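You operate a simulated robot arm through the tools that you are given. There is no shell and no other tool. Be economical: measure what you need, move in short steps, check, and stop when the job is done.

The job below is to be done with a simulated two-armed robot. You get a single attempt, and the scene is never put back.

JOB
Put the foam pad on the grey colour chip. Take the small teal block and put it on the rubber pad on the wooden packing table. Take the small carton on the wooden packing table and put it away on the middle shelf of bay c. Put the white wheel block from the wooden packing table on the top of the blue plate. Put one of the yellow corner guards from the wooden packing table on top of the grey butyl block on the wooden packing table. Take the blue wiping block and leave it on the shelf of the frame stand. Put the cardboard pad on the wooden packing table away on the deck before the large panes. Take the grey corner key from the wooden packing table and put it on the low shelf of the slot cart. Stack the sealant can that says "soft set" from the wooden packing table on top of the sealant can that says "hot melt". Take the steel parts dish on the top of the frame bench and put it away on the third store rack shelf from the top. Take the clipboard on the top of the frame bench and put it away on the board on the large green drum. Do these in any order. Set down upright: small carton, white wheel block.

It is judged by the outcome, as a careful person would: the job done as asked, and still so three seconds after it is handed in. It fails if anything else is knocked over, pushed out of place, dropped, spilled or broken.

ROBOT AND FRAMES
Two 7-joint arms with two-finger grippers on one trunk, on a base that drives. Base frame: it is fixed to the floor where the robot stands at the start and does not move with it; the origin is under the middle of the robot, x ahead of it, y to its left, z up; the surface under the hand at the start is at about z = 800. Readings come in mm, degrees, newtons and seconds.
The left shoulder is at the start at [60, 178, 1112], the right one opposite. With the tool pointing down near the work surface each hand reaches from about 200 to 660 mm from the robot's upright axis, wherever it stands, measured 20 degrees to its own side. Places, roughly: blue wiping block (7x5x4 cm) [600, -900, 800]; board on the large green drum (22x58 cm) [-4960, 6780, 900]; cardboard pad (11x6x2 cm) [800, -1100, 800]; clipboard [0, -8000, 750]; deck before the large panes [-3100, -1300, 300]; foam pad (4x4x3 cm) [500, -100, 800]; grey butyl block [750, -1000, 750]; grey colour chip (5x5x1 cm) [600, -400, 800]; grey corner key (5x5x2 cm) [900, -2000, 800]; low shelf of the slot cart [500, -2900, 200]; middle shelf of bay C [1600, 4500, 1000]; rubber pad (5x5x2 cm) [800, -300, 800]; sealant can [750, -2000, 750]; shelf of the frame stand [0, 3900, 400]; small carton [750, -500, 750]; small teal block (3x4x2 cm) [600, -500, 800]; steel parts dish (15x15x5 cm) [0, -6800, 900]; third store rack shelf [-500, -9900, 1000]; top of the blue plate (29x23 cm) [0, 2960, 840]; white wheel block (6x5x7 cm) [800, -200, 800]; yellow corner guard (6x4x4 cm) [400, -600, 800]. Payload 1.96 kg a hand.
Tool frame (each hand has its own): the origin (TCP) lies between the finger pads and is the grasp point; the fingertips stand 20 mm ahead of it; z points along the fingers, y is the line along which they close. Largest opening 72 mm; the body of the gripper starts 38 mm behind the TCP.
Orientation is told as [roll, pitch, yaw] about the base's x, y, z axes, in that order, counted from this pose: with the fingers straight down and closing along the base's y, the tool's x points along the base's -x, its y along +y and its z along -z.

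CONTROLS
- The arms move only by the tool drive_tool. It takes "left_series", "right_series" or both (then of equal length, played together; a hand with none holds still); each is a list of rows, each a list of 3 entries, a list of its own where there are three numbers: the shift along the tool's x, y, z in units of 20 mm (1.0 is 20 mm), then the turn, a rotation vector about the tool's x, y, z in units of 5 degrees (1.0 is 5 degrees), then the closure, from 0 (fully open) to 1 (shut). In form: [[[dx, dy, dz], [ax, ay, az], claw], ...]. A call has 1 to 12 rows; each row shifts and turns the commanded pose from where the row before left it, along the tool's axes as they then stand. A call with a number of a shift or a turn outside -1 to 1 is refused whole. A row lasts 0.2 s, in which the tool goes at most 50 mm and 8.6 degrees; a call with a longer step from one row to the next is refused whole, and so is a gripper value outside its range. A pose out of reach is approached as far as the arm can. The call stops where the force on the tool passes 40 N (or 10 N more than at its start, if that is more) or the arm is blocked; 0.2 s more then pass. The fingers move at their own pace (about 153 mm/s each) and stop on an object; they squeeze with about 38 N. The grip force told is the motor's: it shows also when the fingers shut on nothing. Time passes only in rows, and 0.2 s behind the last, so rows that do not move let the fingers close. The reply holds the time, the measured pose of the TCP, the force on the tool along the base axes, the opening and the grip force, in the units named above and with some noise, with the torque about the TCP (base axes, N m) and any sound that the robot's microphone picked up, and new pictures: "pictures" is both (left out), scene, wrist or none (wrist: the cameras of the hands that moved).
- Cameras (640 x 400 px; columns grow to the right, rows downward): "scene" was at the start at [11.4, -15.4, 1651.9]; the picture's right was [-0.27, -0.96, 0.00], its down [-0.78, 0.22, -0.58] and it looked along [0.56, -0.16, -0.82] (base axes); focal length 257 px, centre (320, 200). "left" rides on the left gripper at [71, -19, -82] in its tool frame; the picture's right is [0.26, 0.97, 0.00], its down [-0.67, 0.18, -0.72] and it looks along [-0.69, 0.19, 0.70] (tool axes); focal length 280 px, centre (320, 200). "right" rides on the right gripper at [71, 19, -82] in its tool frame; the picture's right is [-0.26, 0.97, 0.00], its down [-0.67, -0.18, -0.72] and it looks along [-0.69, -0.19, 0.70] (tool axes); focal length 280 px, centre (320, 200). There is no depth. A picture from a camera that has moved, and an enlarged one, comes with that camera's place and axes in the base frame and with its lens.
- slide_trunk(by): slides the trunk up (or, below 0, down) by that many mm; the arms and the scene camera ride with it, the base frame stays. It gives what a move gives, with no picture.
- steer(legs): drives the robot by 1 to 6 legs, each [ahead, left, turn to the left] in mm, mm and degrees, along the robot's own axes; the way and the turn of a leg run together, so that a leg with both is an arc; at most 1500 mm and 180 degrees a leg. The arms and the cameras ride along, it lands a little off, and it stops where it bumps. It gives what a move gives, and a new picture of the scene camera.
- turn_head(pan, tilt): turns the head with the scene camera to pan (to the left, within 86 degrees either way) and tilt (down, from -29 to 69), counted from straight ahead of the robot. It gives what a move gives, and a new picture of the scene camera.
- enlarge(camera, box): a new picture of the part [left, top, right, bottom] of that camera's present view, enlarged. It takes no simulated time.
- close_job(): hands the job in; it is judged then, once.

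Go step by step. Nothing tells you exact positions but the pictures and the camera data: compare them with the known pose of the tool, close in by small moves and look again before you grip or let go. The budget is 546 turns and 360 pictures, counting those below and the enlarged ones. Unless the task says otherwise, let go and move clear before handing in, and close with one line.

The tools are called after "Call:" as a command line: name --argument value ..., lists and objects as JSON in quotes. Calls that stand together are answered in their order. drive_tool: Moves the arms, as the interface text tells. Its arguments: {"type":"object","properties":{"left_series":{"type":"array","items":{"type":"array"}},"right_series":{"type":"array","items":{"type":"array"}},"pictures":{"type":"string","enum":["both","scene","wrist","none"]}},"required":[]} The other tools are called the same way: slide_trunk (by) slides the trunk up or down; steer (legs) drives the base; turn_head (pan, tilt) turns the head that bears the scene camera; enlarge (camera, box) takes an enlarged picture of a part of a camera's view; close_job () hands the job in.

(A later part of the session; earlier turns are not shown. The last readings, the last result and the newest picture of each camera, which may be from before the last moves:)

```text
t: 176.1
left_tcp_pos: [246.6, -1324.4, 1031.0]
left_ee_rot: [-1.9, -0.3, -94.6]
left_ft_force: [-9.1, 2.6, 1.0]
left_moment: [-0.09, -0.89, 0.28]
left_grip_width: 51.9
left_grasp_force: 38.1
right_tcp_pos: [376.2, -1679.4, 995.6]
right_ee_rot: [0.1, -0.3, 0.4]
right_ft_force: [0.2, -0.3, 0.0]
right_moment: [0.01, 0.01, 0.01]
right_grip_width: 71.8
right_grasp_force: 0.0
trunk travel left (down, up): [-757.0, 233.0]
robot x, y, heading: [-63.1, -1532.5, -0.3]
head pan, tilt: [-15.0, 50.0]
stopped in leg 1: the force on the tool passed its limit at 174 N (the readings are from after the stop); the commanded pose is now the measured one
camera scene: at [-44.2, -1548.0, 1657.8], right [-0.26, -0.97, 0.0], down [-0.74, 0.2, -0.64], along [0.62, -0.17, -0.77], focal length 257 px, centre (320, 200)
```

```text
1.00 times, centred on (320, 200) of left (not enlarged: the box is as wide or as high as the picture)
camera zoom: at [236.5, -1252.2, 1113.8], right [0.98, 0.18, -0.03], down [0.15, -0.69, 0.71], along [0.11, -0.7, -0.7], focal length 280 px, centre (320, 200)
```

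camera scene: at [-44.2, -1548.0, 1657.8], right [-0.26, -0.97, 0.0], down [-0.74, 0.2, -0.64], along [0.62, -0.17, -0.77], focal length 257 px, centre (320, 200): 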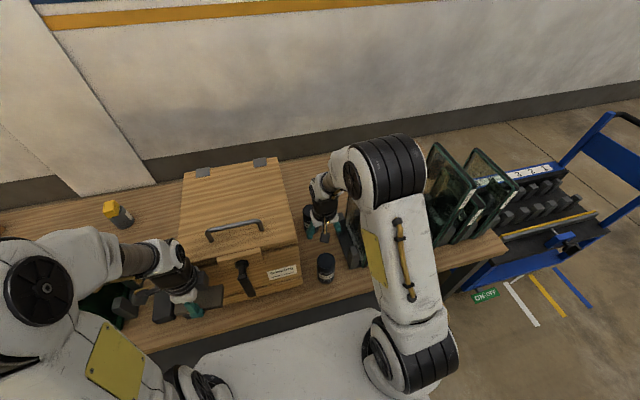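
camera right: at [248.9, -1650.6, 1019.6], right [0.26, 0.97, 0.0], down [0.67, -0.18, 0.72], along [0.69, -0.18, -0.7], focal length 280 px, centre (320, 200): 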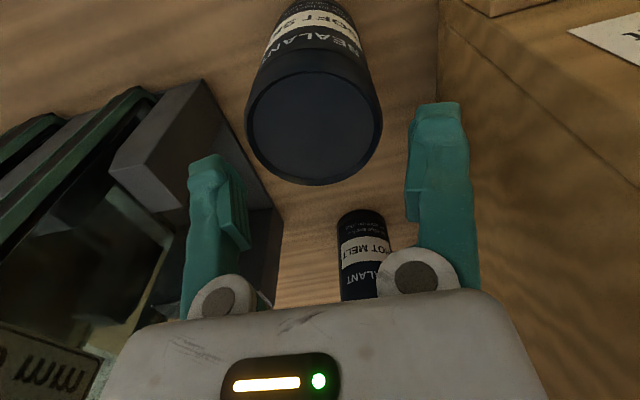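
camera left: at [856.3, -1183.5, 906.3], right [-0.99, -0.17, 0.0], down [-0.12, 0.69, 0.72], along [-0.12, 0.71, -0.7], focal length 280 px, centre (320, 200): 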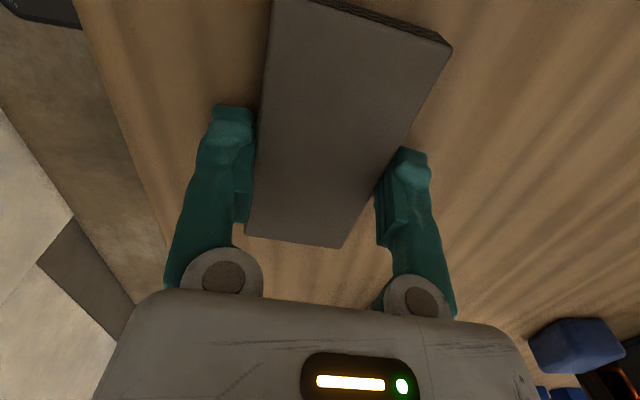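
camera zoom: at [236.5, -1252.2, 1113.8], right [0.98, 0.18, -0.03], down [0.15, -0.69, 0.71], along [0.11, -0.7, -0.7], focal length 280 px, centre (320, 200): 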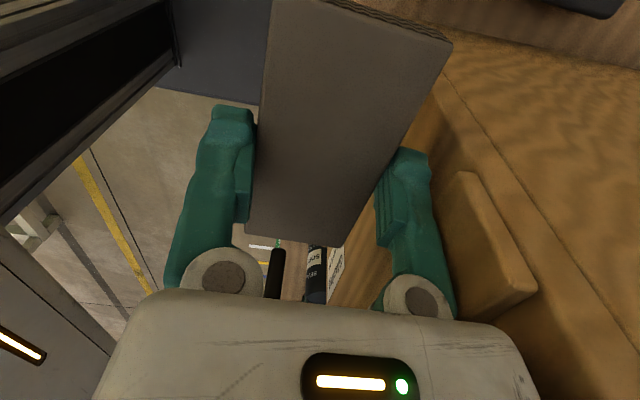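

Call:
steer --legs '[[-50, 0, 0]]'

Call:
drive_tool --left_series '[[[-0.08, -0.75, -1], [0, 0, 0], 0.8], [[-0.08, -0.75, -1], [0, 0, 0], 0.8], [[-0.08, -0.75, -1], [0, 0, 0], 0.8], [[-0.08, -0.75, -1], [0, 0, 0], 0.8], [[-0.08, -0.75, -1], [0, 0, 0], 0.8], [[-0.08, -0.75, -1], [0, 0, 0], 0.8], [[-0.08, -0.75, -1], [0, 0, 0], 0.8], [[0, 0, 0], [0, 0, 0], 0.8]]' --pictures "both"

```text
t: 177.0
left_tcp_pos: [200.9, -1326.2, 1030.7]
left_ee_rot: [-1.9, -0.2, -94.8]
left_ft_force: [-1.2, 1.1, 0.0]
left_moment: [0.0, 0.01, 0.02]
left_grip_width: 52.4
left_grasp_force: 37.9
right_tcp_pos: [328.1, -1679.6, 994.0]
right_ee_rot: [0.1, -0.1, 0.3]
right_ft_force: [1.3, -0.1, 0.3]
right_moment: [0.01, 0.02, 0.03]
right_grip_width: 72.1
right_grasp_force: 0.0
trunk travel left (down, up): [-757.0, 233.0]
robot x, y, heading: [-107.8, -1532.0, 0.0]
head pan, tilt: [-15.0, 50.0]
camera scene: at [-89.0, -1548.3, 1657.8], right [-0.26, -0.96, 0.0], down [-0.74, 0.2, -0.64], along [0.62, -0.17, -0.77], focal length 257 px, centre (320, 200)
```

scene: 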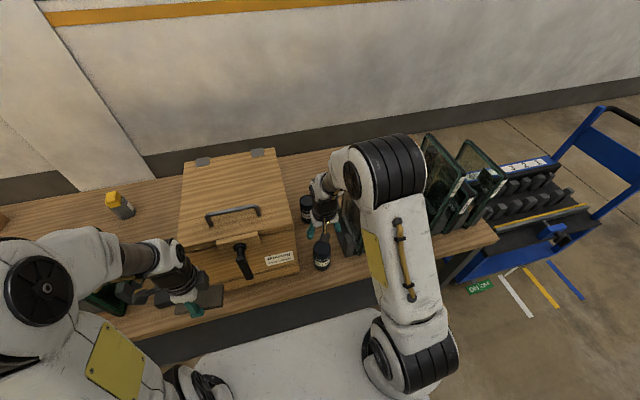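

```text
t: 178.8
left_tcp_pos: [161.5, -1322.3, 1122.2]
left_ee_rot: [-1.9, -0.3, -94.9]
left_ft_force: [0.2, 0.5, 0.5]
left_moment: [0.01, 0.01, 0.03]
left_grip_width: 52.2
left_grasp_force: 37.9
left hand out of reach, approached as far as the arm can: row 2, 3, 4, 5, 6, 7
right_tcp_pos: [327.2, -1679.0, 995.5]
right_ee_rot: [0.1, -0.2, 0.3]
right_ft_force: [0.2, 0.0, -0.4]
right_moment: [-0.01, -0.01, -0.01]
right_grip_width: 72.0
right_grasp_force: 0.1
trunk travel left (down, up): [-757.0, 233.0]
robot x, y, heading: [-108.2, -1535.9, -0.4]
head pan, tilt: [-15.0, 50.0]
camera scene: at [-91.7, -1547.9, 1657.9], right [-0.26, -0.96, 0.0], down [-0.74, 0.2, -0.64], along [0.62, -0.17, -0.77], focal length 257 px, centre (320, 200)
camera left: at [150.7, -1250.2, 1204.2], right [0.98, 0.18, -0.03], down [0.15, -0.69, 0.71], along [0.11, -0.71, -0.7], focal length 280 px, centre (320, 200)
```

scene: 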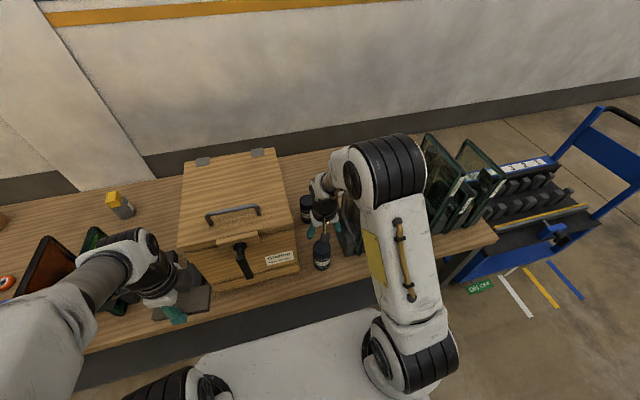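
left: 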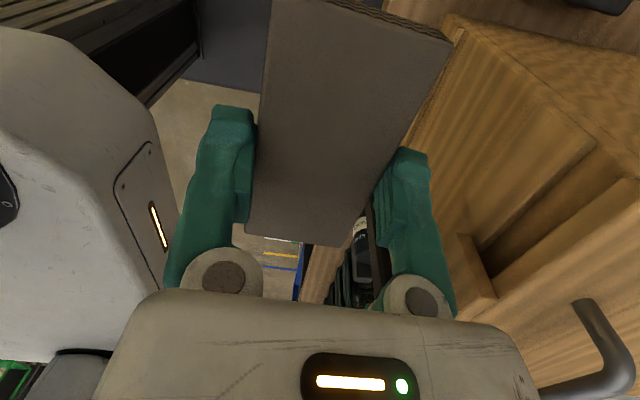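

Call:
slide_trunk --by 100

Call:
steer --legs '[[90, 0, 0.4]]'

```text
t: 180.2
left_tcp_pos: [161.4, -1321.7, 1222.4]
left_ee_rot: [-1.8, -0.3, -94.7]
left_ft_force: [-0.1, -0.1, -0.1]
left_moment: [0.0, 0.02, 0.01]
left_grip_width: 52.2
left_grasp_force: 38.0
right_tcp_pos: [327.6, -1678.6, 1095.7]
right_ee_rot: [0.1, -0.2, 0.3]
right_ft_force: [0.1, -0.8, 0.1]
right_moment: [0.04, 0.01, 0.02]
right_grip_width: 72.0
right_grasp_force: 0.1
trunk travel left (down, up): [-857.0, 133.0]
robot x, y, heading: [-106.8, -1534.6, -0.4]
head pan, tilt: [-15.0, 50.0]
```

```text
t: 181.3
left_tcp_pos: [247.1, -1318.8, 1221.8]
left_ee_rot: [-1.6, -0.3, -94.4]
left_ft_force: [0.3, -0.5, 0.0]
left_moment: [-0.01, -0.03, 0.0]
left_grip_width: 51.8
left_grasp_force: 38.0
right_tcp_pos: [415.7, -1675.4, 1096.0]
right_ee_rot: [0.1, -0.3, 0.9]
right_ft_force: [-0.4, 0.6, 0.7]
right_moment: [0.0, 0.0, -0.02]
right_grip_width: 72.2
right_grasp_force: 0.0
trunk travel left (down, up): [-857.0, 133.0]
robot x, y, heading: [-18.5, -1532.0, 0.4]
head pan, tilt: [-15.0, 50.0]
camera scene: at [-4.6, -1548.1, 1757.9], right [-0.25, -0.97, 0.0], down [-0.74, 0.19, -0.64], along [0.62, -0.16, -0.77], focal length 257 px, centre (320, 200)
```

scene: 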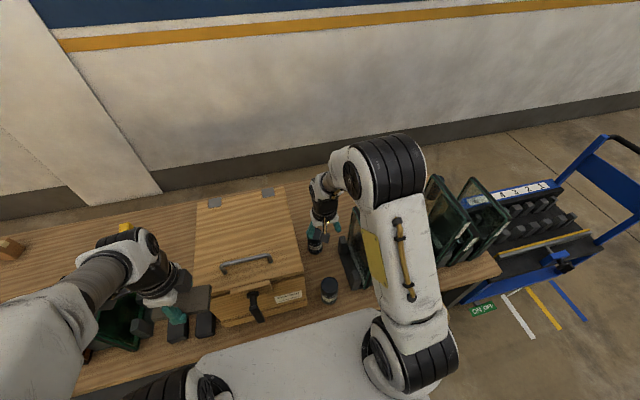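

Call:
drive_tool --right_series '[[[0, 0, 0.5], [0, 0, 0], 0]]' --pictures "wrist"

```text
t: 181.7
left_tcp_pos: [245.1, -1319.5, 1222.2]
left_ee_rot: [-1.7, -0.3, -94.2]
left_ft_force: [-1.1, 0.4, -0.3]
left_moment: [0.01, -0.05, -0.01]
left_grip_width: 52.2
left_grasp_force: 37.7
right_tcp_pos: [415.2, -1674.5, 1085.2]
right_ee_rot: [0.0, -0.3, 0.9]
right_ft_force: [-0.3, -0.1, -0.8]
right_moment: [-0.02, -0.02, -0.01]
right_grip_width: 72.1
right_grasp_force: 0.0
trunk travel left (down, up): [-857.0, 133.0]
robot x, y, heading: [-16.5, -1534.5, 0.2]
head pan, tilt: [-15.0, 50.0]
camera right: at [343.5, -1657.1, 1168.7], right [0.25, 0.97, 0.0], down [0.67, -0.17, 0.72], along [0.7, -0.18, -0.69], focal length 280 px, centre (320, 200)
```

right: 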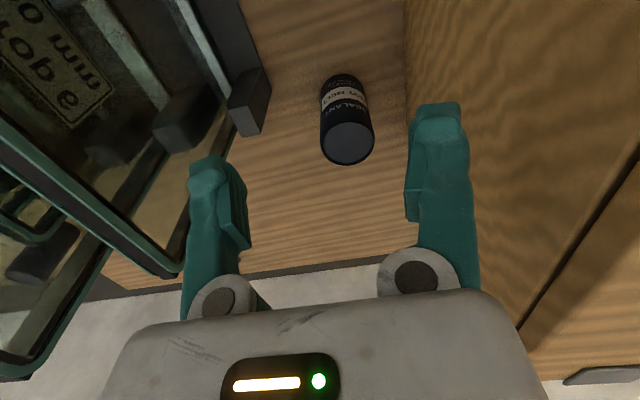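

Call:
drive_tool --right_series '[[[0.6, 0.02, 0], [0, 0, 0], 0], [[0.6, 0.02, 0.8], [0, 0, 0], 0], [[0.6, 0.02, 0.8], [0, 0, 0], 0], [[0.6, 0.02, 0.8], [0, 0, 0], 0], [[0.6, 0.02, 0.9], [0, 0, 0], 0], [[0.6, 0.02, 0.9], [0, 0, 0], 0], [[0.6, 0.02, 0.9], [0, 0, 0], 0], [[0.6, 0.02, 0.9], [0, 0.06, 0.18], 0]]' --pictures "wrist"

```text
t: 183.5
left_tcp_pos: [247.3, -1319.4, 1221.6]
left_ee_rot: [-1.8, -0.3, -94.3]
left_ft_force: [0.0, 0.1, 0.2]
left_moment: [0.01, -0.04, 0.0]
left_grip_width: 52.3
left_grasp_force: 37.4
right_tcp_pos: [321.0, -1673.8, 963.9]
right_ee_rot: [0.1, 0.1, -0.1]
right_ft_force: [0.0, 0.3, 0.1]
right_moment: [0.0, -0.04, -0.01]
right_grip_width: 72.0
right_grasp_force: 0.1
trunk travel left (down, up): [-857.0, 133.0]
robot x, y, heading: [-16.8, -1534.2, 0.3]
head pan, tilt: [-15.0, 50.0]
camera right: at [250.6, -1655.0, 1047.9], right [0.26, 0.96, 0.0], down [0.68, -0.18, 0.71], along [0.69, -0.19, -0.7], focal length 280 px, centre (320, 200)
```

right: 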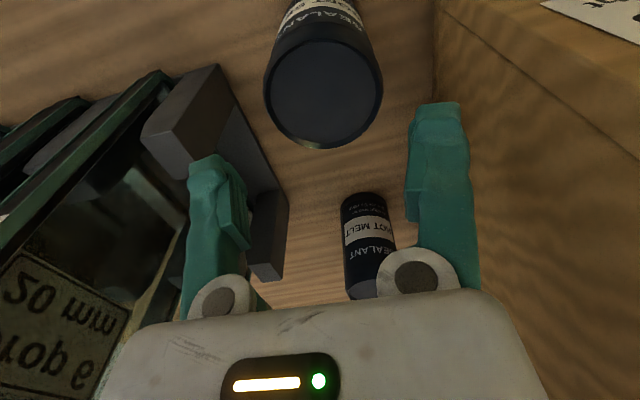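

Call:
enlarge --camera "right" --box '[240, 0, 410, 160]'

```text
2.50 times, centred on (325, 80) of right
camera zoom: at [250.6, -1655.0, 1047.9], right [0.26, 0.96, 0.0], down [0.68, -0.18, 0.71], along [0.69, -0.19, -0.7], focal length 701 px, centre (308, 500)
```

zoom: 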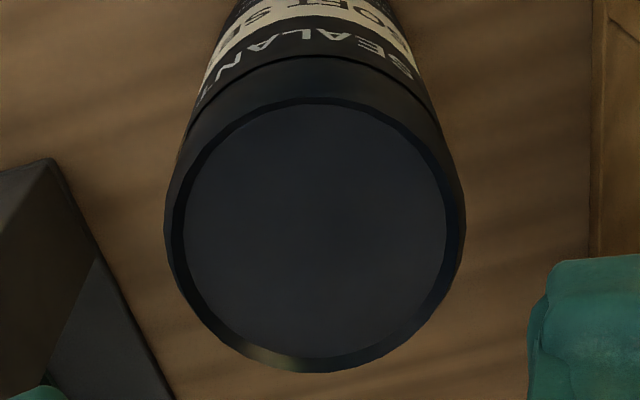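

Call:
drive_tool --right_series '[[[0.05, 0.05, 0.9], [0, 0, 0], 0], [[0, 0, 0.9], [0, 0, 0], 0], [[0, 0, 0.8], [0, 0, 0], 0], [[0, 0, 0.3], [0, 0, 0], 0], [[0, 0, 0.2], [0, 0, 0], 0], [[0, 0, 0.2], [0, 0, 0], 0]]' --pictures "wrist"

```text
t: 184.9
left_tcp_pos: [246.5, -1319.5, 1222.7]
left_ee_rot: [-1.7, -0.3, -94.3]
left_ft_force: [0.2, 0.1, -0.1]
left_moment: [0.02, -0.01, 0.04]
left_grip_width: 52.2
left_grasp_force: 37.6
right_tcp_pos: [320.1, -1671.6, 899.7]
right_ee_rot: [0.1, -0.1, 0.0]
right_ft_force: [1.6, 4.0, 20.7]
right_moment: [0.02, 0.15, 0.03]
right_grip_width: 72.4
right_grasp_force: 0.2
trunk travel left (down, up): [-857.0, 133.0]
robot x, y, heading: [-16.4, -1533.1, 0.1]
head pan, tilt: [-15.0, 50.0]
camera right: at [249.2, -1653.1, 983.2], right [0.26, 0.96, 0.0], down [0.67, -0.18, 0.72], along [0.69, -0.19, -0.7], focal length 280 px, centre (320, 200)
```

right: 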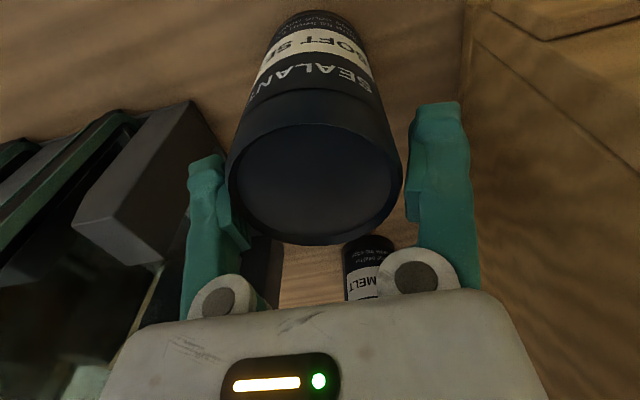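

Call:
drive_tool --right_series '[[[0, -0.12, -0.4], [0, 0, 0], 0], [[0, 0, 0.4], [0, 0, 0], 0], [[0, 0, 0.2], [0, 0, 0], 0], [[0, 0, 0.15], [0, 0, 0], 0]]' --pictures "none"

```text
t: 185.6
left_tcp_pos: [245.5, -1320.4, 1222.6]
left_ee_rot: [-1.7, -0.3, -94.3]
left_ft_force: [0.4, 0.5, 0.7]
left_moment: [0.02, 0.01, 0.01]
left_grip_width: 52.1
left_grasp_force: 38.4
right_tcp_pos: [320.3, -1673.5, 898.3]
right_ee_rot: [0.1, -0.2, 0.0]
right_ft_force: [-6.2, 3.2, 29.9]
right_moment: [0.01, 0.05, -0.04]
right_grip_width: 72.2
right_grasp_force: 0.0
trunk travel left (down, up): [-857.0, 133.0]
robot x, y, heading: [-19.0, -1531.9, 0.3]
head pan, tilt: [-15.0, 50.0]
stopped in row 3 (right hand): the force on the tool passed its limit at 46 N (the readings are from after the stop); the commanded pose is now the measured one
```

Call:
drive_tool --right_series '[[[0, 0.03, -0.08], [0, 0, 0], 0.2], [[0, 0, 0], [0, 0, 0], 1], [[0, 0, 0], [0, 0, 0], 1], [[0, 0, -0.3], [0, 0, 0], 1], [[0, 0, -0.7], [0, 0, 0], 1], [[0, 0, -0.8], [0, 0, 0], 1], [[0, 0, -0.8], [0, 0, 0], 1], [[0, 0, -0.8], [0, 0, 0], 1], [[0, 0, -0.8], [0, 0, 0], 1], [[0, 0, -0.8], [0, 0, 0], 1], [[0, 0, -0.8], [0, 0, 0], 1]]' --pictures "wrist"

```text
t: 188.0
left_tcp_pos: [246.6, -1318.1, 1222.5]
left_ee_rot: [-1.8, -0.3, -94.3]
left_ft_force: [-0.4, -0.5, 0.3]
left_moment: [-0.02, -0.01, 0.01]
left_grip_width: 52.0
left_grasp_force: 38.0
right_tcp_pos: [321.9, -1674.4, 1014.9]
right_ee_rot: [0.1, -0.1, 0.0]
right_ft_force: [0.2, -1.0, -4.4]
right_moment: [-0.01, -0.06, -0.01]
right_grip_width: 70.8
right_grasp_force: 37.9
trunk travel left (down, up): [-857.0, 133.0]
robot x, y, heading: [-21.0, -1530.7, 0.0]
head pan, tilt: [-15.0, 50.0]
camera right: at [251.5, -1657.0, 1098.4], right [0.26, 0.96, 0.0], down [0.67, -0.18, 0.72], along [0.69, -0.19, -0.7], focal length 280 px, centre (320, 200)
```

right: 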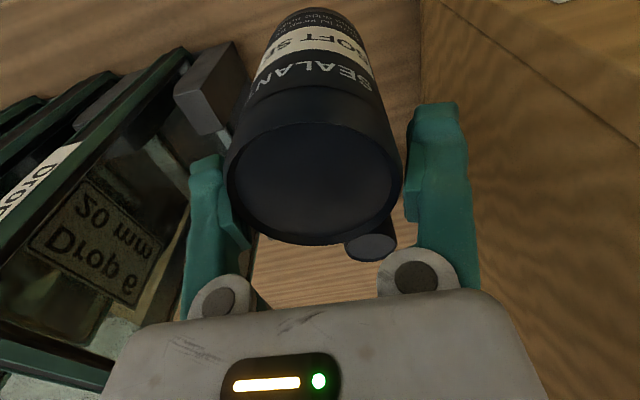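

Call:
drive_tool --right_series '[[[-0.5, 0, -0.5], [0, 0, 0], 1], [[-0.9, 0, -0.3], [0, 0, 0], 1], [[-0.9, 0, 0], [0, 0, 0], 1], [[-0.9, 0, 0], [0, 0, 0], 1], [[-0.9, 0, 0], [0, 0, 0], 1], [[-0.9, 0.1, 0], [0, 0, 0], 1], [[-0.9, 0.1, 0], [0, 0, 0], 1]]' --pictures "both"

```text
t: 189.6
left_tcp_pos: [248.9, -1319.1, 1221.2]
left_ee_rot: [-1.8, -0.2, -94.3]
left_ft_force: [0.5, -0.1, -0.1]
left_moment: [0.01, 0.0, -0.04]
left_grip_width: 52.2
left_grasp_force: 37.7
right_tcp_pos: [442.7, -1671.3, 1030.8]
right_ee_rot: [0.0, 0.0, 0.1]
right_ft_force: [0.1, -0.4, -3.6]
right_moment: [0.01, -0.05, -0.01]
right_grip_width: 70.6
right_grasp_force: 37.9
trunk travel left (down, up): [-857.0, 133.0]
robot x, y, heading: [-20.4, -1529.6, 0.3]
head pan, tilt: [-15.0, 50.0]
camera scene: at [-1.1, -1548.1, 1757.9], right [-0.25, -0.97, 0.0], down [-0.74, 0.19, -0.64], along [0.62, -0.16, -0.77], focal length 257 px, centre (320, 200)
camera right: at [370.6, -1652.4, 1113.7], right [0.26, 0.96, 0.0], down [0.67, -0.18, 0.72], along [0.69, -0.19, -0.7], focal length 280 px, centre (320, 200)
```

scene: 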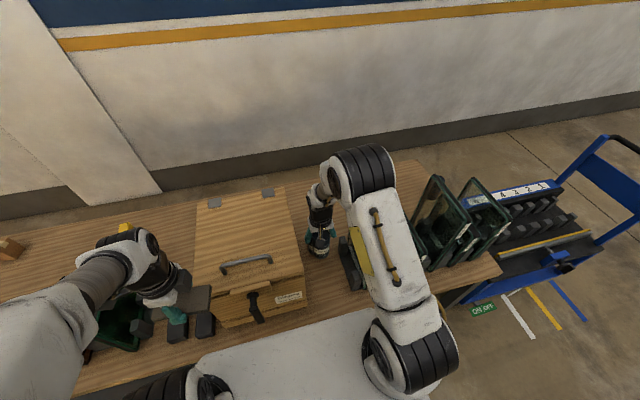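
right: 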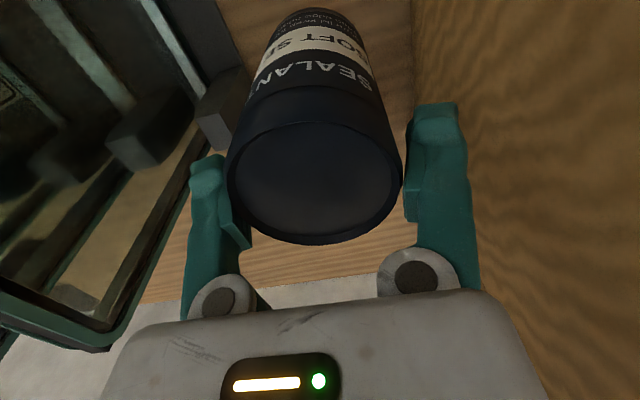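

Call:
drive_tool --right_series '[[[-0.92, 0, 0], [0, 0, 0], 1], [[-0.92, 0, 0], [0, 0, 0], 1], [[-0.92, 0, 0], [0, 0, 0], 1], [[-0.92, 0, 0], [0, 0, 0], 1], [[-0.92, 0, 0], [0, 0, 0], 1]]' --pictures "wrist"

Call:
enlarge --camera "scene" --box '[260, 170, 380, 280]'

```text
t: 190.8
left_tcp_pos: [249.2, -1320.5, 1221.6]
left_ee_rot: [-1.8, -0.3, -94.3]
left_ft_force: [-0.3, 0.4, -0.6]
left_moment: [-0.02, -0.01, 0.02]
left_grip_width: 52.0
left_grasp_force: 37.9
right_tcp_pos: [532.3, -1669.4, 1031.0]
right_ee_rot: [0.1, 0.1, 0.1]
right_ft_force: [-1.9, -0.5, -4.1]
right_moment: [0.01, -0.02, -0.02]
right_grip_width: 70.2
right_grasp_force: 37.6
trunk travel left (down, up): [-857.0, 133.0]
robot x, y, heading: [-16.7, -1535.9, 0.3]
head pan, tilt: [-15.0, 50.0]
camera right: at [461.2, -1651.6, 1113.7], right [0.26, 0.96, 0.0], down [0.67, -0.18, 0.71], along [0.69, -0.19, -0.7], focal length 280 px, centre (320, 200)
```

right: 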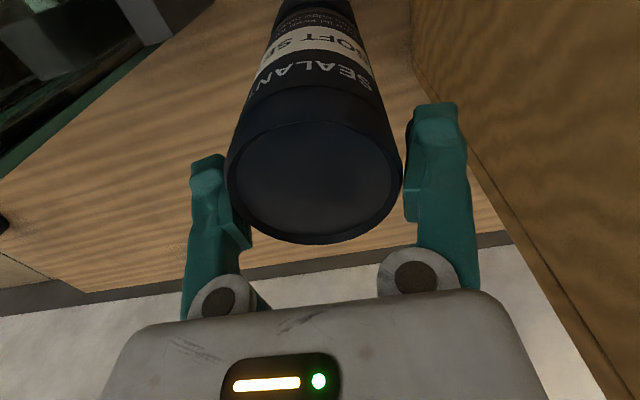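

```text
3.64 times, centred on (320, 225) of scene
camera zoom: at [-0.7, -1548.2, 1757.9], right [-0.25, -0.97, 0.0], down [-0.74, 0.19, -0.64], along [0.62, -0.16, -0.77], focal length 936 px, centre (320, 109)
```

zoom: 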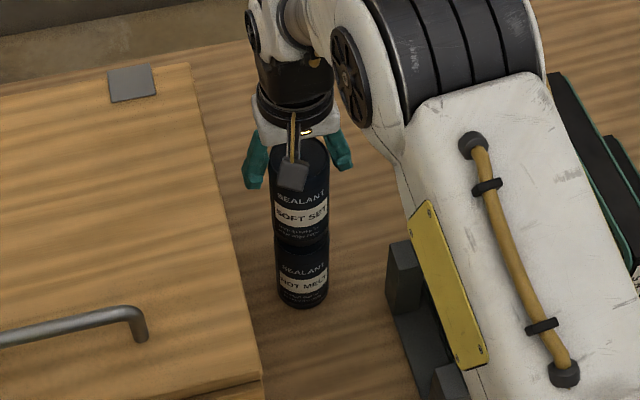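

Call:
enlarge --camera "right" --box '[240, 0, 400, 100]'

```text
4.00 times, centred on (320, 50) of right
camera zoom: at [461.2, -1651.6, 1113.7], right [0.26, 0.96, 0.0], down [0.67, -0.18, 0.71], along [0.69, -0.19, -0.7], focal length 1122 px, centre (320, 800)
```

zoom: 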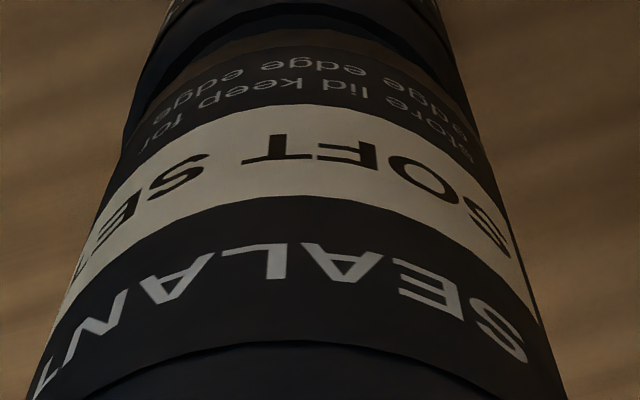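

Call:
drive_tool --right_series '[[[-0.12, -0.03, 0.6], [0, 0, 0], 1], [[0, 0, 0.5], [0, 0, 0], 1], [[0, 0, 0.2], [0, 0, 0], 1], [[0, 0, 0.1], [0, 0, 0], 1], [[0, 0, 0.1], [0, 0, 0], 1]]' --pictures "none"

```text
t: 191.4
left_tcp_pos: [245.1, -1319.7, 1223.0]
left_ee_rot: [-1.8, -0.4, -94.2]
left_ft_force: [0.4, -0.5, 0.0]
left_moment: [0.01, 0.01, 0.0]
left_grip_width: 52.2
left_grasp_force: 38.2
right_tcp_pos: [533.3, -1669.2, 1015.0]
right_ee_rot: [0.1, -0.5, -0.1]
right_ft_force: [-5.7, 0.8, 20.1]
right_moment: [-0.02, 1.54, -0.06]
right_grip_width: 70.4
right_grasp_force: 37.7
trunk travel left (down, up): [-857.0, 133.0]
robot x, y, heading: [-17.9, -1532.4, 0.3]
head pan, tilt: [-15.0, 50.0]
stopped in row 3 (right hand): the force on the tool passed its limit at 42 N (the readings are from after the stop); the commanded pose is now the measured one
```

Call:
enlarge --camera "scene" --box '[270, 180, 350, 260]'

Call:
enlarge --camera "right" --box '[240, 0, 400, 100]'

```text
5.00 times, centred on (310, 220) of scene
camera zoom: at [-6.8, -1547.5, 1758.2], right [-0.25, -0.97, 0.0], down [-0.74, 0.19, -0.64], along [0.62, -0.16, -0.76], focal length 1287 px, centre (370, 100)
```

zoom: 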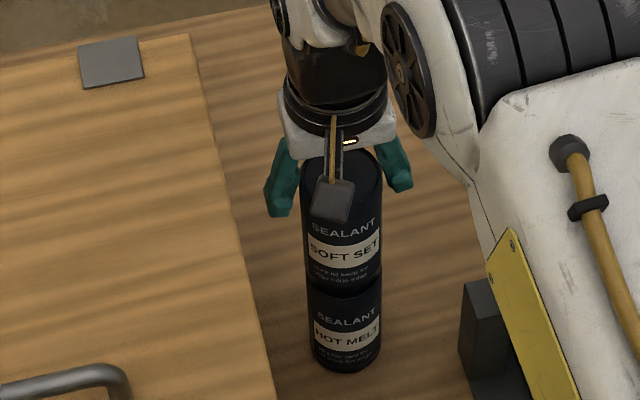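

```text
4.00 times, centred on (320, 50) of right
camera zoom: at [462.3, -1652.3, 1098.8], right [0.26, 0.96, 0.0], down [0.67, -0.18, 0.72], along [0.7, -0.19, -0.69], focal length 1122 px, centre (320, 800)
```

zoom: 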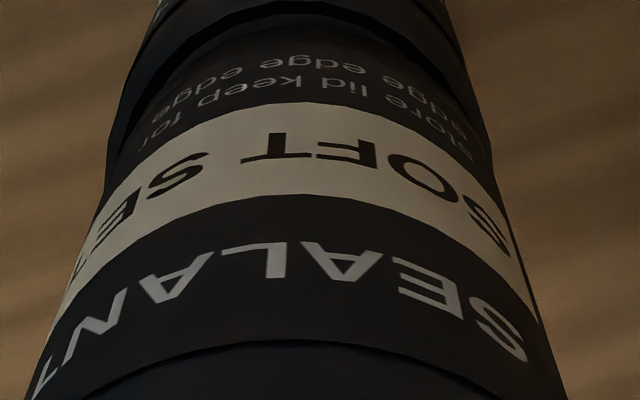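

Call:
drive_tool --right_series '[[[0, 0, -0.05], [0, 0.1, 0], 1], [[0, 0, 0], [0, 0, 0], 0.5], [[0, 0, 0], [0, 0, 0], 0], [[0, 0, 0], [0, 0, 0], 0]]' --pictures "wrist"

```text
t: 192.4
left_tcp_pos: [245.5, -1320.6, 1221.4]
left_ee_rot: [-1.7, -0.3, -94.4]
left_ft_force: [0.6, 0.0, -0.7]
left_moment: [0.03, -0.03, 0.01]
left_grip_width: 52.1
left_grasp_force: 38.6
right_tcp_pos: [534.1, -1671.4, 1015.4]
right_ee_rot: [-0.1, 0.1, 0.0]
right_ft_force: [-0.7, 0.0, 13.0]
right_moment: [-0.06, -0.12, -0.01]
right_grip_width: 72.1
right_grasp_force: 0.4
trunk travel left (down, up): [-857.0, 133.0]
robot x, y, heading: [-21.0, -1533.4, 0.2]
head pan, tilt: [-15.0, 50.0]
camera right: at [464.0, -1652.1, 1098.8], right [0.26, 0.96, 0.0], down [0.68, -0.18, 0.71], along [0.69, -0.19, -0.7], focal length 280 px, centre (320, 200)
```

right: 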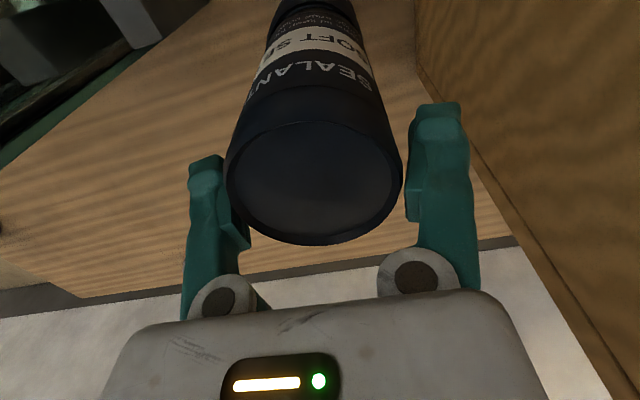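

Call:
drive_tool --right_series '[[[0, 0, -0.2], [0, 0, 0], 0], [[0, 0, -0.4], [0, 0, 0], 0], [[0, 0, -0.8], [0, 0, 0], 0], [[0, 0, -1], [0, 0, 0], 0], [[0, 0, -1], [0, 0, 0], 0], [[0, 0, -0.5], [0, 0, 0], 0]]' --pictures "both"

```text
t: 193.8
left_tcp_pos: [247.9, -1318.6, 1221.9]
left_ee_rot: [-1.7, -0.4, -94.3]
left_ft_force: [-0.2, -0.1, 0.6]
left_moment: [0.01, 0.02, 0.01]
left_grip_width: 51.9
left_grasp_force: 38.0
right_tcp_pos: [537.3, -1670.2, 1090.6]
right_ee_rot: [0.0, 0.2, 0.0]
right_ft_force: [0.4, 0.7, -0.4]
right_moment: [0.02, -0.02, 0.03]
right_grip_width: 72.1
right_grasp_force: 0.2
trunk travel left (down, up): [-857.0, 133.0]
robot x, y, heading: [-17.5, -1534.7, 0.4]
head pan, tilt: [-15.0, 50.0]
camera scene: at [-2.2, -1548.1, 1757.9], right [-0.25, -0.97, 0.0], down [-0.74, 0.2, -0.64], along [0.62, -0.16, -0.77], focal length 257 px, centre (320, 200)
camera right: at [466.2, -1652.8, 1175.2], right [0.26, 0.96, 0.0], down [0.68, -0.18, 0.71], along [0.69, -0.19, -0.7], focal length 280 px, centre (320, 200)
```

scene: 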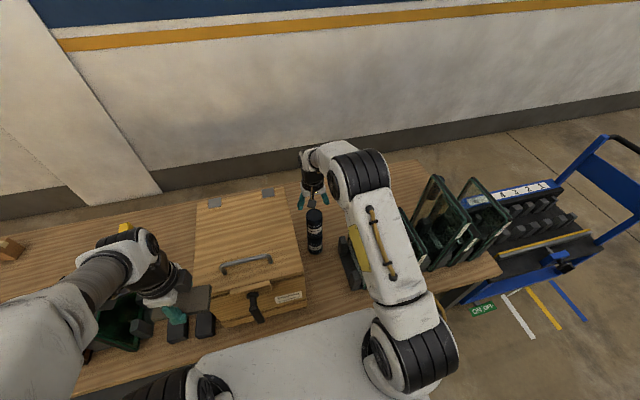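
right: 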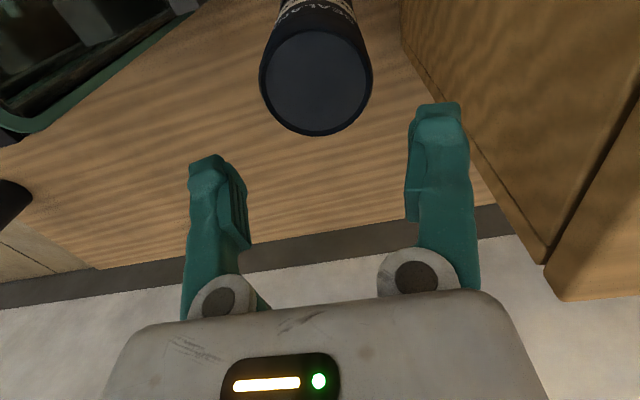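

Call:
drive_tool --right_series '[[[0.2, 0, -0.8], [0, 0, 0], 0], [[0.9, 0, -0.5], [0, 0, 0], 0], [[0.95, 0, 0], [0, 0, 0], 0], [[0.95, 0, 0], [0, 0, 0], 0], [[0.95, 0, 0], [0, 0, 0], 0], [[0.95, 0, 0], [0, 0, 0], 0], [[0.95, 0, 0], [0, 0, 0], 0], [[0.95, 0, 0], [0, 0, 0], 0], [[0.95, 0, 0], [0, 0, 0], 0], [[0.95, 0, 0], [0, 0, 0], 0]]' --pictures "none"

Call:
steer --legs '[[-120, 0, 0], [0, 720, 0]]'

```text
t: 196.1
left_tcp_pos: [248.2, -1318.8, 1223.0]
left_ee_rot: [-1.8, -0.3, -94.3]
left_ft_force: [0.4, -0.9, 0.4]
left_moment: [0.02, 0.0, -0.02]
left_grip_width: 52.1
left_grasp_force: 38.0
right_tcp_pos: [361.9, -1670.0, 1119.5]
right_ee_rot: [0.0, 0.2, -0.2]
right_ft_force: [-1.0, -0.4, 0.1]
right_moment: [0.01, 0.01, 0.01]
right_grip_width: 71.9
right_grasp_force: 0.1
trunk travel left (down, up): [-857.0, 133.0]
robot x, y, heading: [-16.5, -1530.7, 0.3]
head pan, tilt: [-15.0, 50.0]
```

```text
t: 198.6
left_tcp_pos: [128.7, -1146.7, 1221.8]
left_ee_rot: [-1.9, -0.1, -94.6]
left_ft_force: [0.1, 0.2, -0.7]
left_moment: [-0.04, 0.0, 0.03]
left_grip_width: 52.2
left_grasp_force: 38.4
right_tcp_pos: [242.1, -1501.2, 1119.7]
right_ee_rot: [-0.3, 0.2, -0.4]
right_ft_force: [3.3, -12.4, 4.5]
right_moment: [0.03, 0.12, -0.17]
right_grip_width: 64.8
right_grasp_force: 0.1
trunk travel left (down, up): [-857.0, 133.0]
robot x, y, heading: [-143.6, -1355.7, 0.0]
head pan, tilt: [-15.0, 50.0]
stopped in leg 2: the force on the tool passed its limit at 60 N (the readings are from after the stop); the commanded pose is now the measured one
camera scene: at [-122.0, -1374.7, 1757.8], right [-0.26, -0.97, 0.0], down [-0.74, 0.2, -0.64], along [0.62, -0.17, -0.77], focal length 257 px, centre (320, 200)
```

scene: 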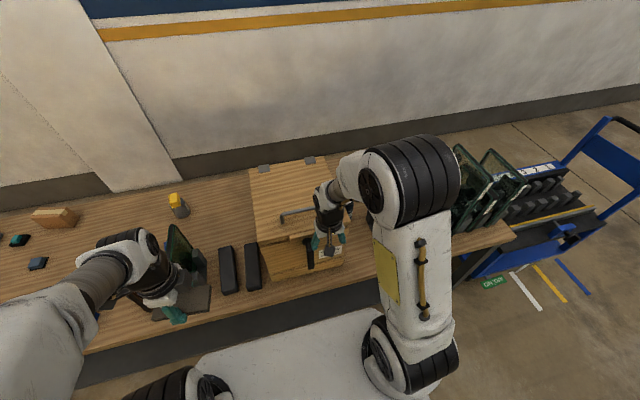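

Call:
steer --legs '[[0, -25, 0]]'

Call:
drive_tool --right_series '[[[0, 0, -1], [0, 0, 0], 0], [[0, 0, -1], [0, 0, 0], 0], [[0, 0, -1], [0, 0, 0], 0], [[0, 0, -1], [0, 0, 0], 0], [[0, 0, -1], [0, 0, 0], 0], [[0, 0, -1], [0, 0, 0], 0], [[0, 0, -1], [0, 0, 0], 0], [[0, 0, -1], [0, 0, 0], 0]]' --pictures "scene"

Call:
enlarge --camera "scene" --box '[200, 130, 400, 300]'

```text
t: 199.4
left_tcp_pos: [128.3, -1166.0, 1222.5]
left_ee_rot: [-1.7, -0.5, -94.5]
left_ft_force: [-0.5, -0.2, -0.7]
left_moment: [-0.01, 0.01, -0.01]
left_grip_width: 52.3
left_grasp_force: 37.8
right_tcp_pos: [241.8, -1518.3, 1120.3]
right_ee_rot: [-0.3, 0.3, -0.2]
right_ft_force: [-0.6, 1.1, -0.1]
right_moment: [-0.04, -0.01, -0.03]
right_grip_width: 71.9
right_grasp_force: 0.0
trunk travel left (down, up): [-857.0, 133.0]
robot x, y, heading: [-138.6, -1383.9, -0.1]
head pan, tilt: [-15.0, 50.0]
camera scene: at [-123.0, -1390.2, 1757.9], right [-0.26, -0.97, 0.0], down [-0.74, 0.19, -0.64], along [0.62, -0.17, -0.77], focal length 257 px, centre (320, 200)
```

scene: 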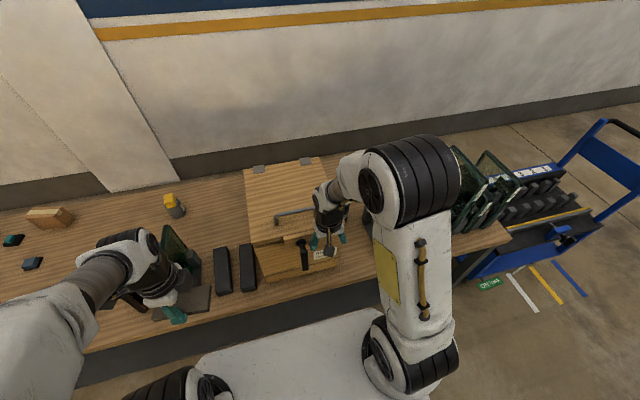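

```text
t: 201.2
left_tcp_pos: [126.8, -1170.8, 1222.5]
left_ee_rot: [-1.9, -0.4, -94.5]
left_ft_force: [-1.1, 0.6, -0.6]
left_moment: [-0.01, 0.0, 0.0]
left_grip_width: 52.1
left_grasp_force: 37.5
right_tcp_pos: [243.7, -1522.5, 1239.7]
right_ee_rot: [-0.1, 0.2, -0.2]
right_ft_force: [0.0, 0.1, -0.1]
right_moment: [-0.02, 0.01, -0.02]
right_grip_width: 71.9
right_grasp_force: 0.1
right hand out of reach, approached as far as the arm can: row 7, 8
trunk travel left (down, up): [-857.0, 133.0]
robot x, y, heading: [-137.4, -1383.1, -0.1]
head pan, tilt: [-15.0, 50.0]
camera scene: at [-122.8, -1397.8, 1757.9], right [-0.26, -0.97, 0.0], down [-0.74, 0.2, -0.64], along [0.62, -0.17, -0.77], focal length 257 px, centre (320, 200)
```

scene: 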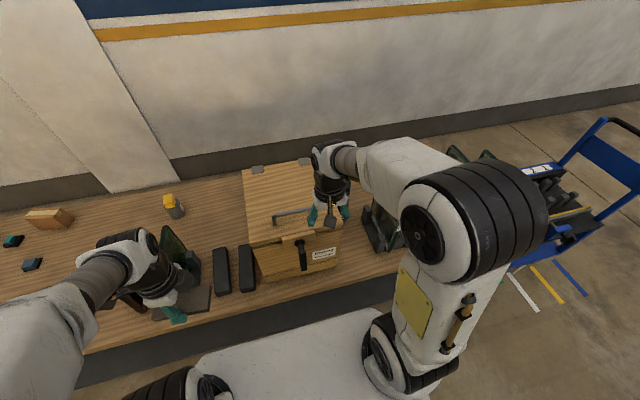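

```text
2.35 times, centred on (300, 215) of scene
camera zoom: at [-122.8, -1397.8, 1757.9], right [-0.26, -0.97, 0.0], down [-0.74, 0.2, -0.64], along [0.62, -0.17, -0.77], focal length 606 px, centre (367, 165)
```

zoom: 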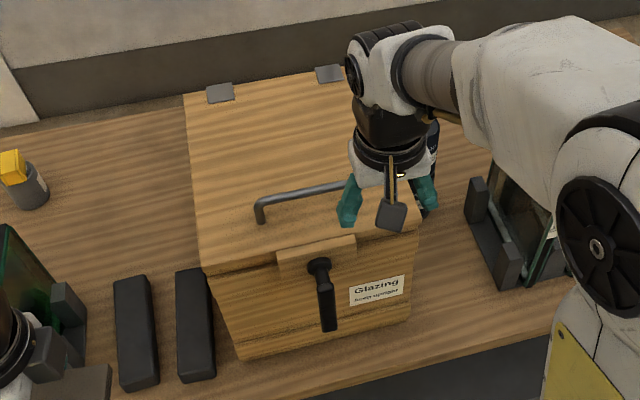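

Call:
steer --legs '[[0, 585, 0]]'

```text
t: 204.6
left_tcp_pos: [128.0, -586.6, 1221.4]
left_ee_rot: [-1.8, -0.2, -94.6]
left_ft_force: [0.2, -0.1, -0.4]
left_moment: [-0.02, 0.01, -0.03]
left_grip_width: 52.1
left_grasp_force: 38.2
right_tcp_pos: [242.4, -938.9, 1239.5]
right_ee_rot: [-0.1, 0.2, -0.2]
right_ft_force: [-0.5, -1.1, -0.3]
right_moment: [0.01, -0.02, 0.01]
right_grip_width: 72.1
right_grasp_force: 0.0
trunk travel left (down, up): [-857.0, 133.0]
robot x, y, heading: [-137.7, -798.8, 0.0]
head pan, tilt: [-15.0, 50.0]
camera scene: at [-123.5, -813.7, 1757.9], right [-0.26, -0.97, 0.0], down [-0.74, 0.2, -0.64], along [0.62, -0.17, -0.77], focal length 257 px, centre (320, 200)
```

scene: 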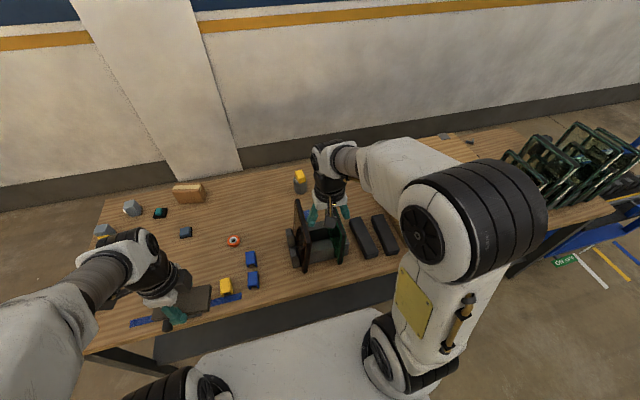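

Call:
steer --legs '[[128, 0, 0]]'

Call:
drive_tool --right_series '[[[-0.9, 0.2, 0.2], [0, 0, 0], 0], [[-0.9, 0.2, 0.2], [0, 0, 0], 0], [[-0.9, 0.2, 0.2], [0, 0, 0], 0], [[-0.9, 0.2, 0.2], [0, 0, 0], 0], [[-0.9, 0.2, 0.2], [0, 0, 0], 0], [[-0.9, 0.2, 0.2], [0, 0, 0], 0]]' --pictures "both"

```text
t: 205.9
left_tcp_pos: [255.1, -586.3, 1223.0]
left_ee_rot: [-1.9, -0.3, -94.7]
left_ft_force: [0.0, -0.1, -0.2]
left_moment: [-0.03, 0.02, 0.0]
left_grip_width: 52.2
left_grasp_force: 38.1
right_tcp_pos: [369.3, -939.3, 1241.2]
right_ee_rot: [-0.2, 0.1, -0.5]
right_ft_force: [0.7, 0.6, -0.2]
right_moment: [0.03, -0.05, -0.01]
right_grip_width: 72.3
right_grasp_force: 0.0
trunk travel left (down, up): [-857.0, 133.0]
robot x, y, heading: [-8.5, -800.2, -0.2]
head pan, tilt: [-15.0, 50.0]
camera scene: at [3.1, -812.7, 1757.9], right [-0.26, -0.97, 0.0], down [-0.74, 0.2, -0.64], along [0.62, -0.17, -0.77], focal length 257 px, centre (320, 200)
```

scene: 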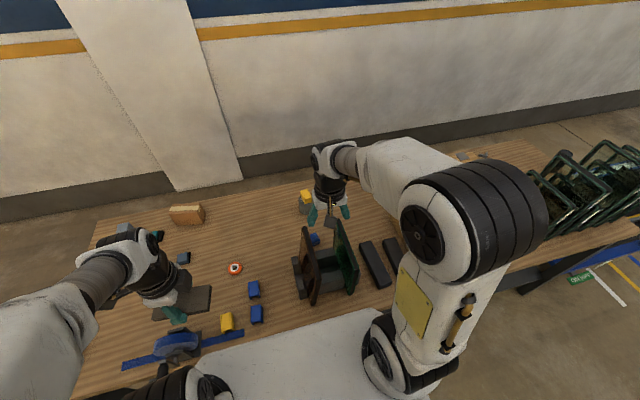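

```text
t: 207.3
left_tcp_pos: [257.6, -586.5, 1221.5]
left_ee_rot: [-1.9, -0.2, -94.8]
left_ft_force: [-0.1, -0.2, 0.5]
left_moment: [0.05, 0.03, -0.03]
left_grip_width: 51.9
left_grasp_force: 37.5
right_tcp_pos: [433.1, -926.1, 1222.9]
right_ee_rot: [-0.1, -0.1, -0.4]
right_ft_force: [-0.2, -0.5, -0.2]
right_moment: [0.02, -0.02, 0.0]
right_grip_width: 71.7
right_grasp_force: 0.0
right hand out of reach, approached as far as the arm can: row 4, 5, 6
trunk travel left (down, up): [-857.0, 133.0]
robot x, y, heading: [-8.2, -797.8, -0.0]
head pan, tilt: [-15.0, 50.0]
camera scene: at [6.0, -812.8, 1757.9], right [-0.26, -0.97, 0.0], down [-0.74, 0.2, -0.64], along [0.62, -0.17, -0.77], focal length 257 px, centre (320, 200)
camera right: at [362.4, -905.9, 1305.2], right [0.27, 0.96, 0.0], down [0.67, -0.19, 0.72], along [0.69, -0.19, -0.7], focal length 280 px, centre (320, 200)
```

scene: 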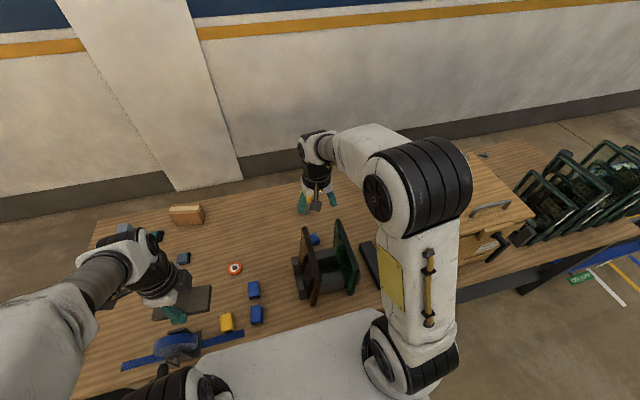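
right: 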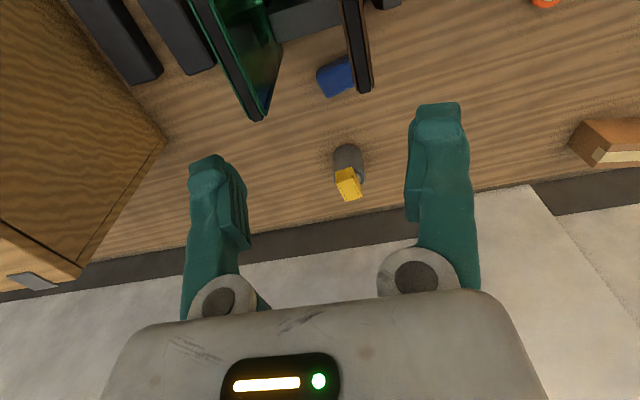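

Call:
drive_tool --right_series '[[[-0.3, 0, 0.9], [0, 0, 0], 0], [[-0.5, 0, 0.9], [0, 0, 0], 0], [[-0.6, 0, 0.9], [0, 0, 0], 0], [[-0.7, 0, 0.9], [0, 0, 0], 0], [[-0.7, 0, 0.9], [0, 0, 0], 0], [[-0.8, 0, 0.9], [0, 0, 0], 0], [[-0.8, 0, 0.9], [0, 0, 0], 0], [[-0.8, -0.1, 0.9], [0, 0, 0], 0]]' --pictures "wrist"

```text
t: 209.1
left_tcp_pos: [256.8, -586.1, 1222.7]
left_ee_rot: [-1.9, -0.3, -94.7]
left_ft_force: [0.5, 0.0, -0.7]
left_moment: [0.01, 0.0, -0.04]
left_grip_width: 52.2
left_grasp_force: 37.6
right_tcp_pos: [537.2, -930.3, 1077.1]
right_ee_rot: [-0.2, 0.1, -0.4]
right_ft_force: [0.2, -0.1, 0.6]
right_moment: [0.01, 0.01, 0.02]
right_grip_width: 72.2
right_grasp_force: 0.0
trunk travel left (down, up): [-857.0, 133.0]
robot x, y, heading: [-8.8, -798.2, 0.2]
head pan, tilt: [-15.0, 50.0]
camera right: at [466.0, -911.2, 1160.1], right [0.27, 0.96, 0.0], down [0.68, -0.19, 0.71], along [0.69, -0.2, -0.7], focal length 280 px, centre (320, 200)
```

right: 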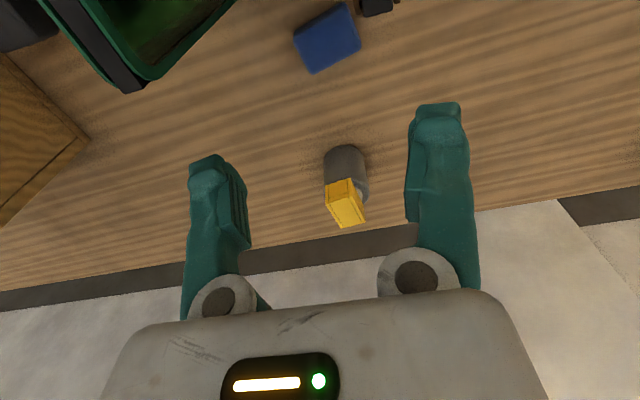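

Call:
enlarge --camera "right" --box '[270, 0, 410, 100]'

```text
4.00 times, centred on (340, 50) of right
camera zoom: at [466.0, -911.2, 1160.1], right [0.27, 0.96, 0.0], down [0.68, -0.19, 0.71], along [0.69, -0.2, -0.7], focal length 1122 px, centre (240, 800)
```

zoom: 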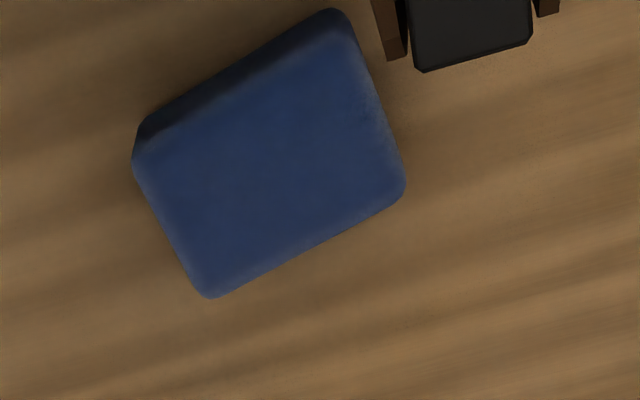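

Call:
drive_tool --right_series '[[[0, 0, 0], [0, 0, -1], 0], [[0, 0, 0], [0, 0, -1], 0], [[0, 0, 0], [0, 0, -1], 0], [[0, 0, 0], [0, 0, -1], 0], [[0, 0, 0], [0, 0, -1], 0], [[0, 0, 0], [0, 0, -1], 0], [[0, 0, 0], [0, 0, -1], 0], [[0, 0, 0], [0, 0, -1], 0], [[0, 0, 0], [0, 0, -1], 0], [[0, 0, 0], [0, 0, -1], 0], [[0, 0, 0], [0, 0, -1], 0]]' --pictures "none"

Call:
drive_tool --right_series '[[[0, 0, 0], [0, 0, -1], 0], [[0, 0, 0], [0, 0, -1], 0], [[0, 0, 0], [0, 0, -1], 0], [[0, 0, 0], [0, 0, -1], 0], [[0, 0, 0], [0, 0, -1], 0], [[0, 0, 0], [0, 0, -1], 0], [[0, 0, 0], [0, 0, -1], 0], [[0, 0, 0], [0, 0, -1], 0], [[0, 0, 0], [0, 0, -1], 0], [[0, 0, 0], [0, 0, -0.7], 0.25]]' --pictures "wrist"

```text
t: 211.5
left_tcp_pos: [256.7, -587.0, 1221.8]
left_ee_rot: [-1.9, -0.3, -94.7]
left_ft_force: [0.9, -0.6, -0.1]
left_moment: [0.01, -0.01, 0.01]
left_grip_width: 51.9
left_grasp_force: 38.5
right_tcp_pos: [536.0, -927.7, 1077.7]
right_ee_rot: [0.1, 0.1, 54.6]
right_ft_force: [-0.2, -0.1, -0.6]
right_moment: [-0.01, -0.01, -0.03]
right_grip_width: 72.0
right_grasp_force: 0.0
trunk travel left (down, up): [-857.0, 133.0]
robot x, y, heading: [-14.2, -796.1, -0.1]
head pan, tilt: [-15.0, 50.0]
```

```text
t: 213.7
left_tcp_pos: [257.9, -586.0, 1222.9]
left_ee_rot: [-1.9, -0.3, -94.8]
left_ft_force: [0.9, 0.8, -0.1]
left_moment: [0.0, -0.02, -0.02]
left_grip_width: 52.0
left_grasp_force: 37.9
right_tcp_pos: [535.0, -928.3, 1078.3]
right_ee_rot: [0.1, 0.1, 103.2]
right_ft_force: [-0.2, -0.8, 0.5]
right_moment: [-0.01, 0.02, 0.0]
right_grip_width: 54.3
right_grasp_force: 0.0
trunk travel left (down, up): [-857.0, 133.0]
robot x, y, heading: [-8.2, -795.4, -0.0]
head pan, tilt: [-15.0, 50.0]
camera right: at [532.8, -1002.7, 1161.4], right [-1.0, 0.04, 0.0], down [0.03, 0.7, 0.71], along [0.02, 0.71, -0.7], focal length 280 px, centre (320, 200)
```

right: 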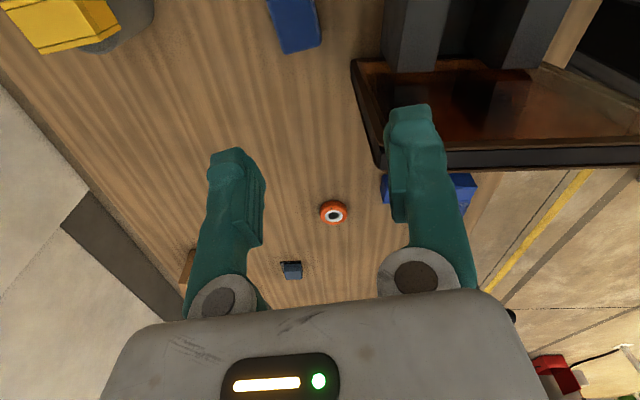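

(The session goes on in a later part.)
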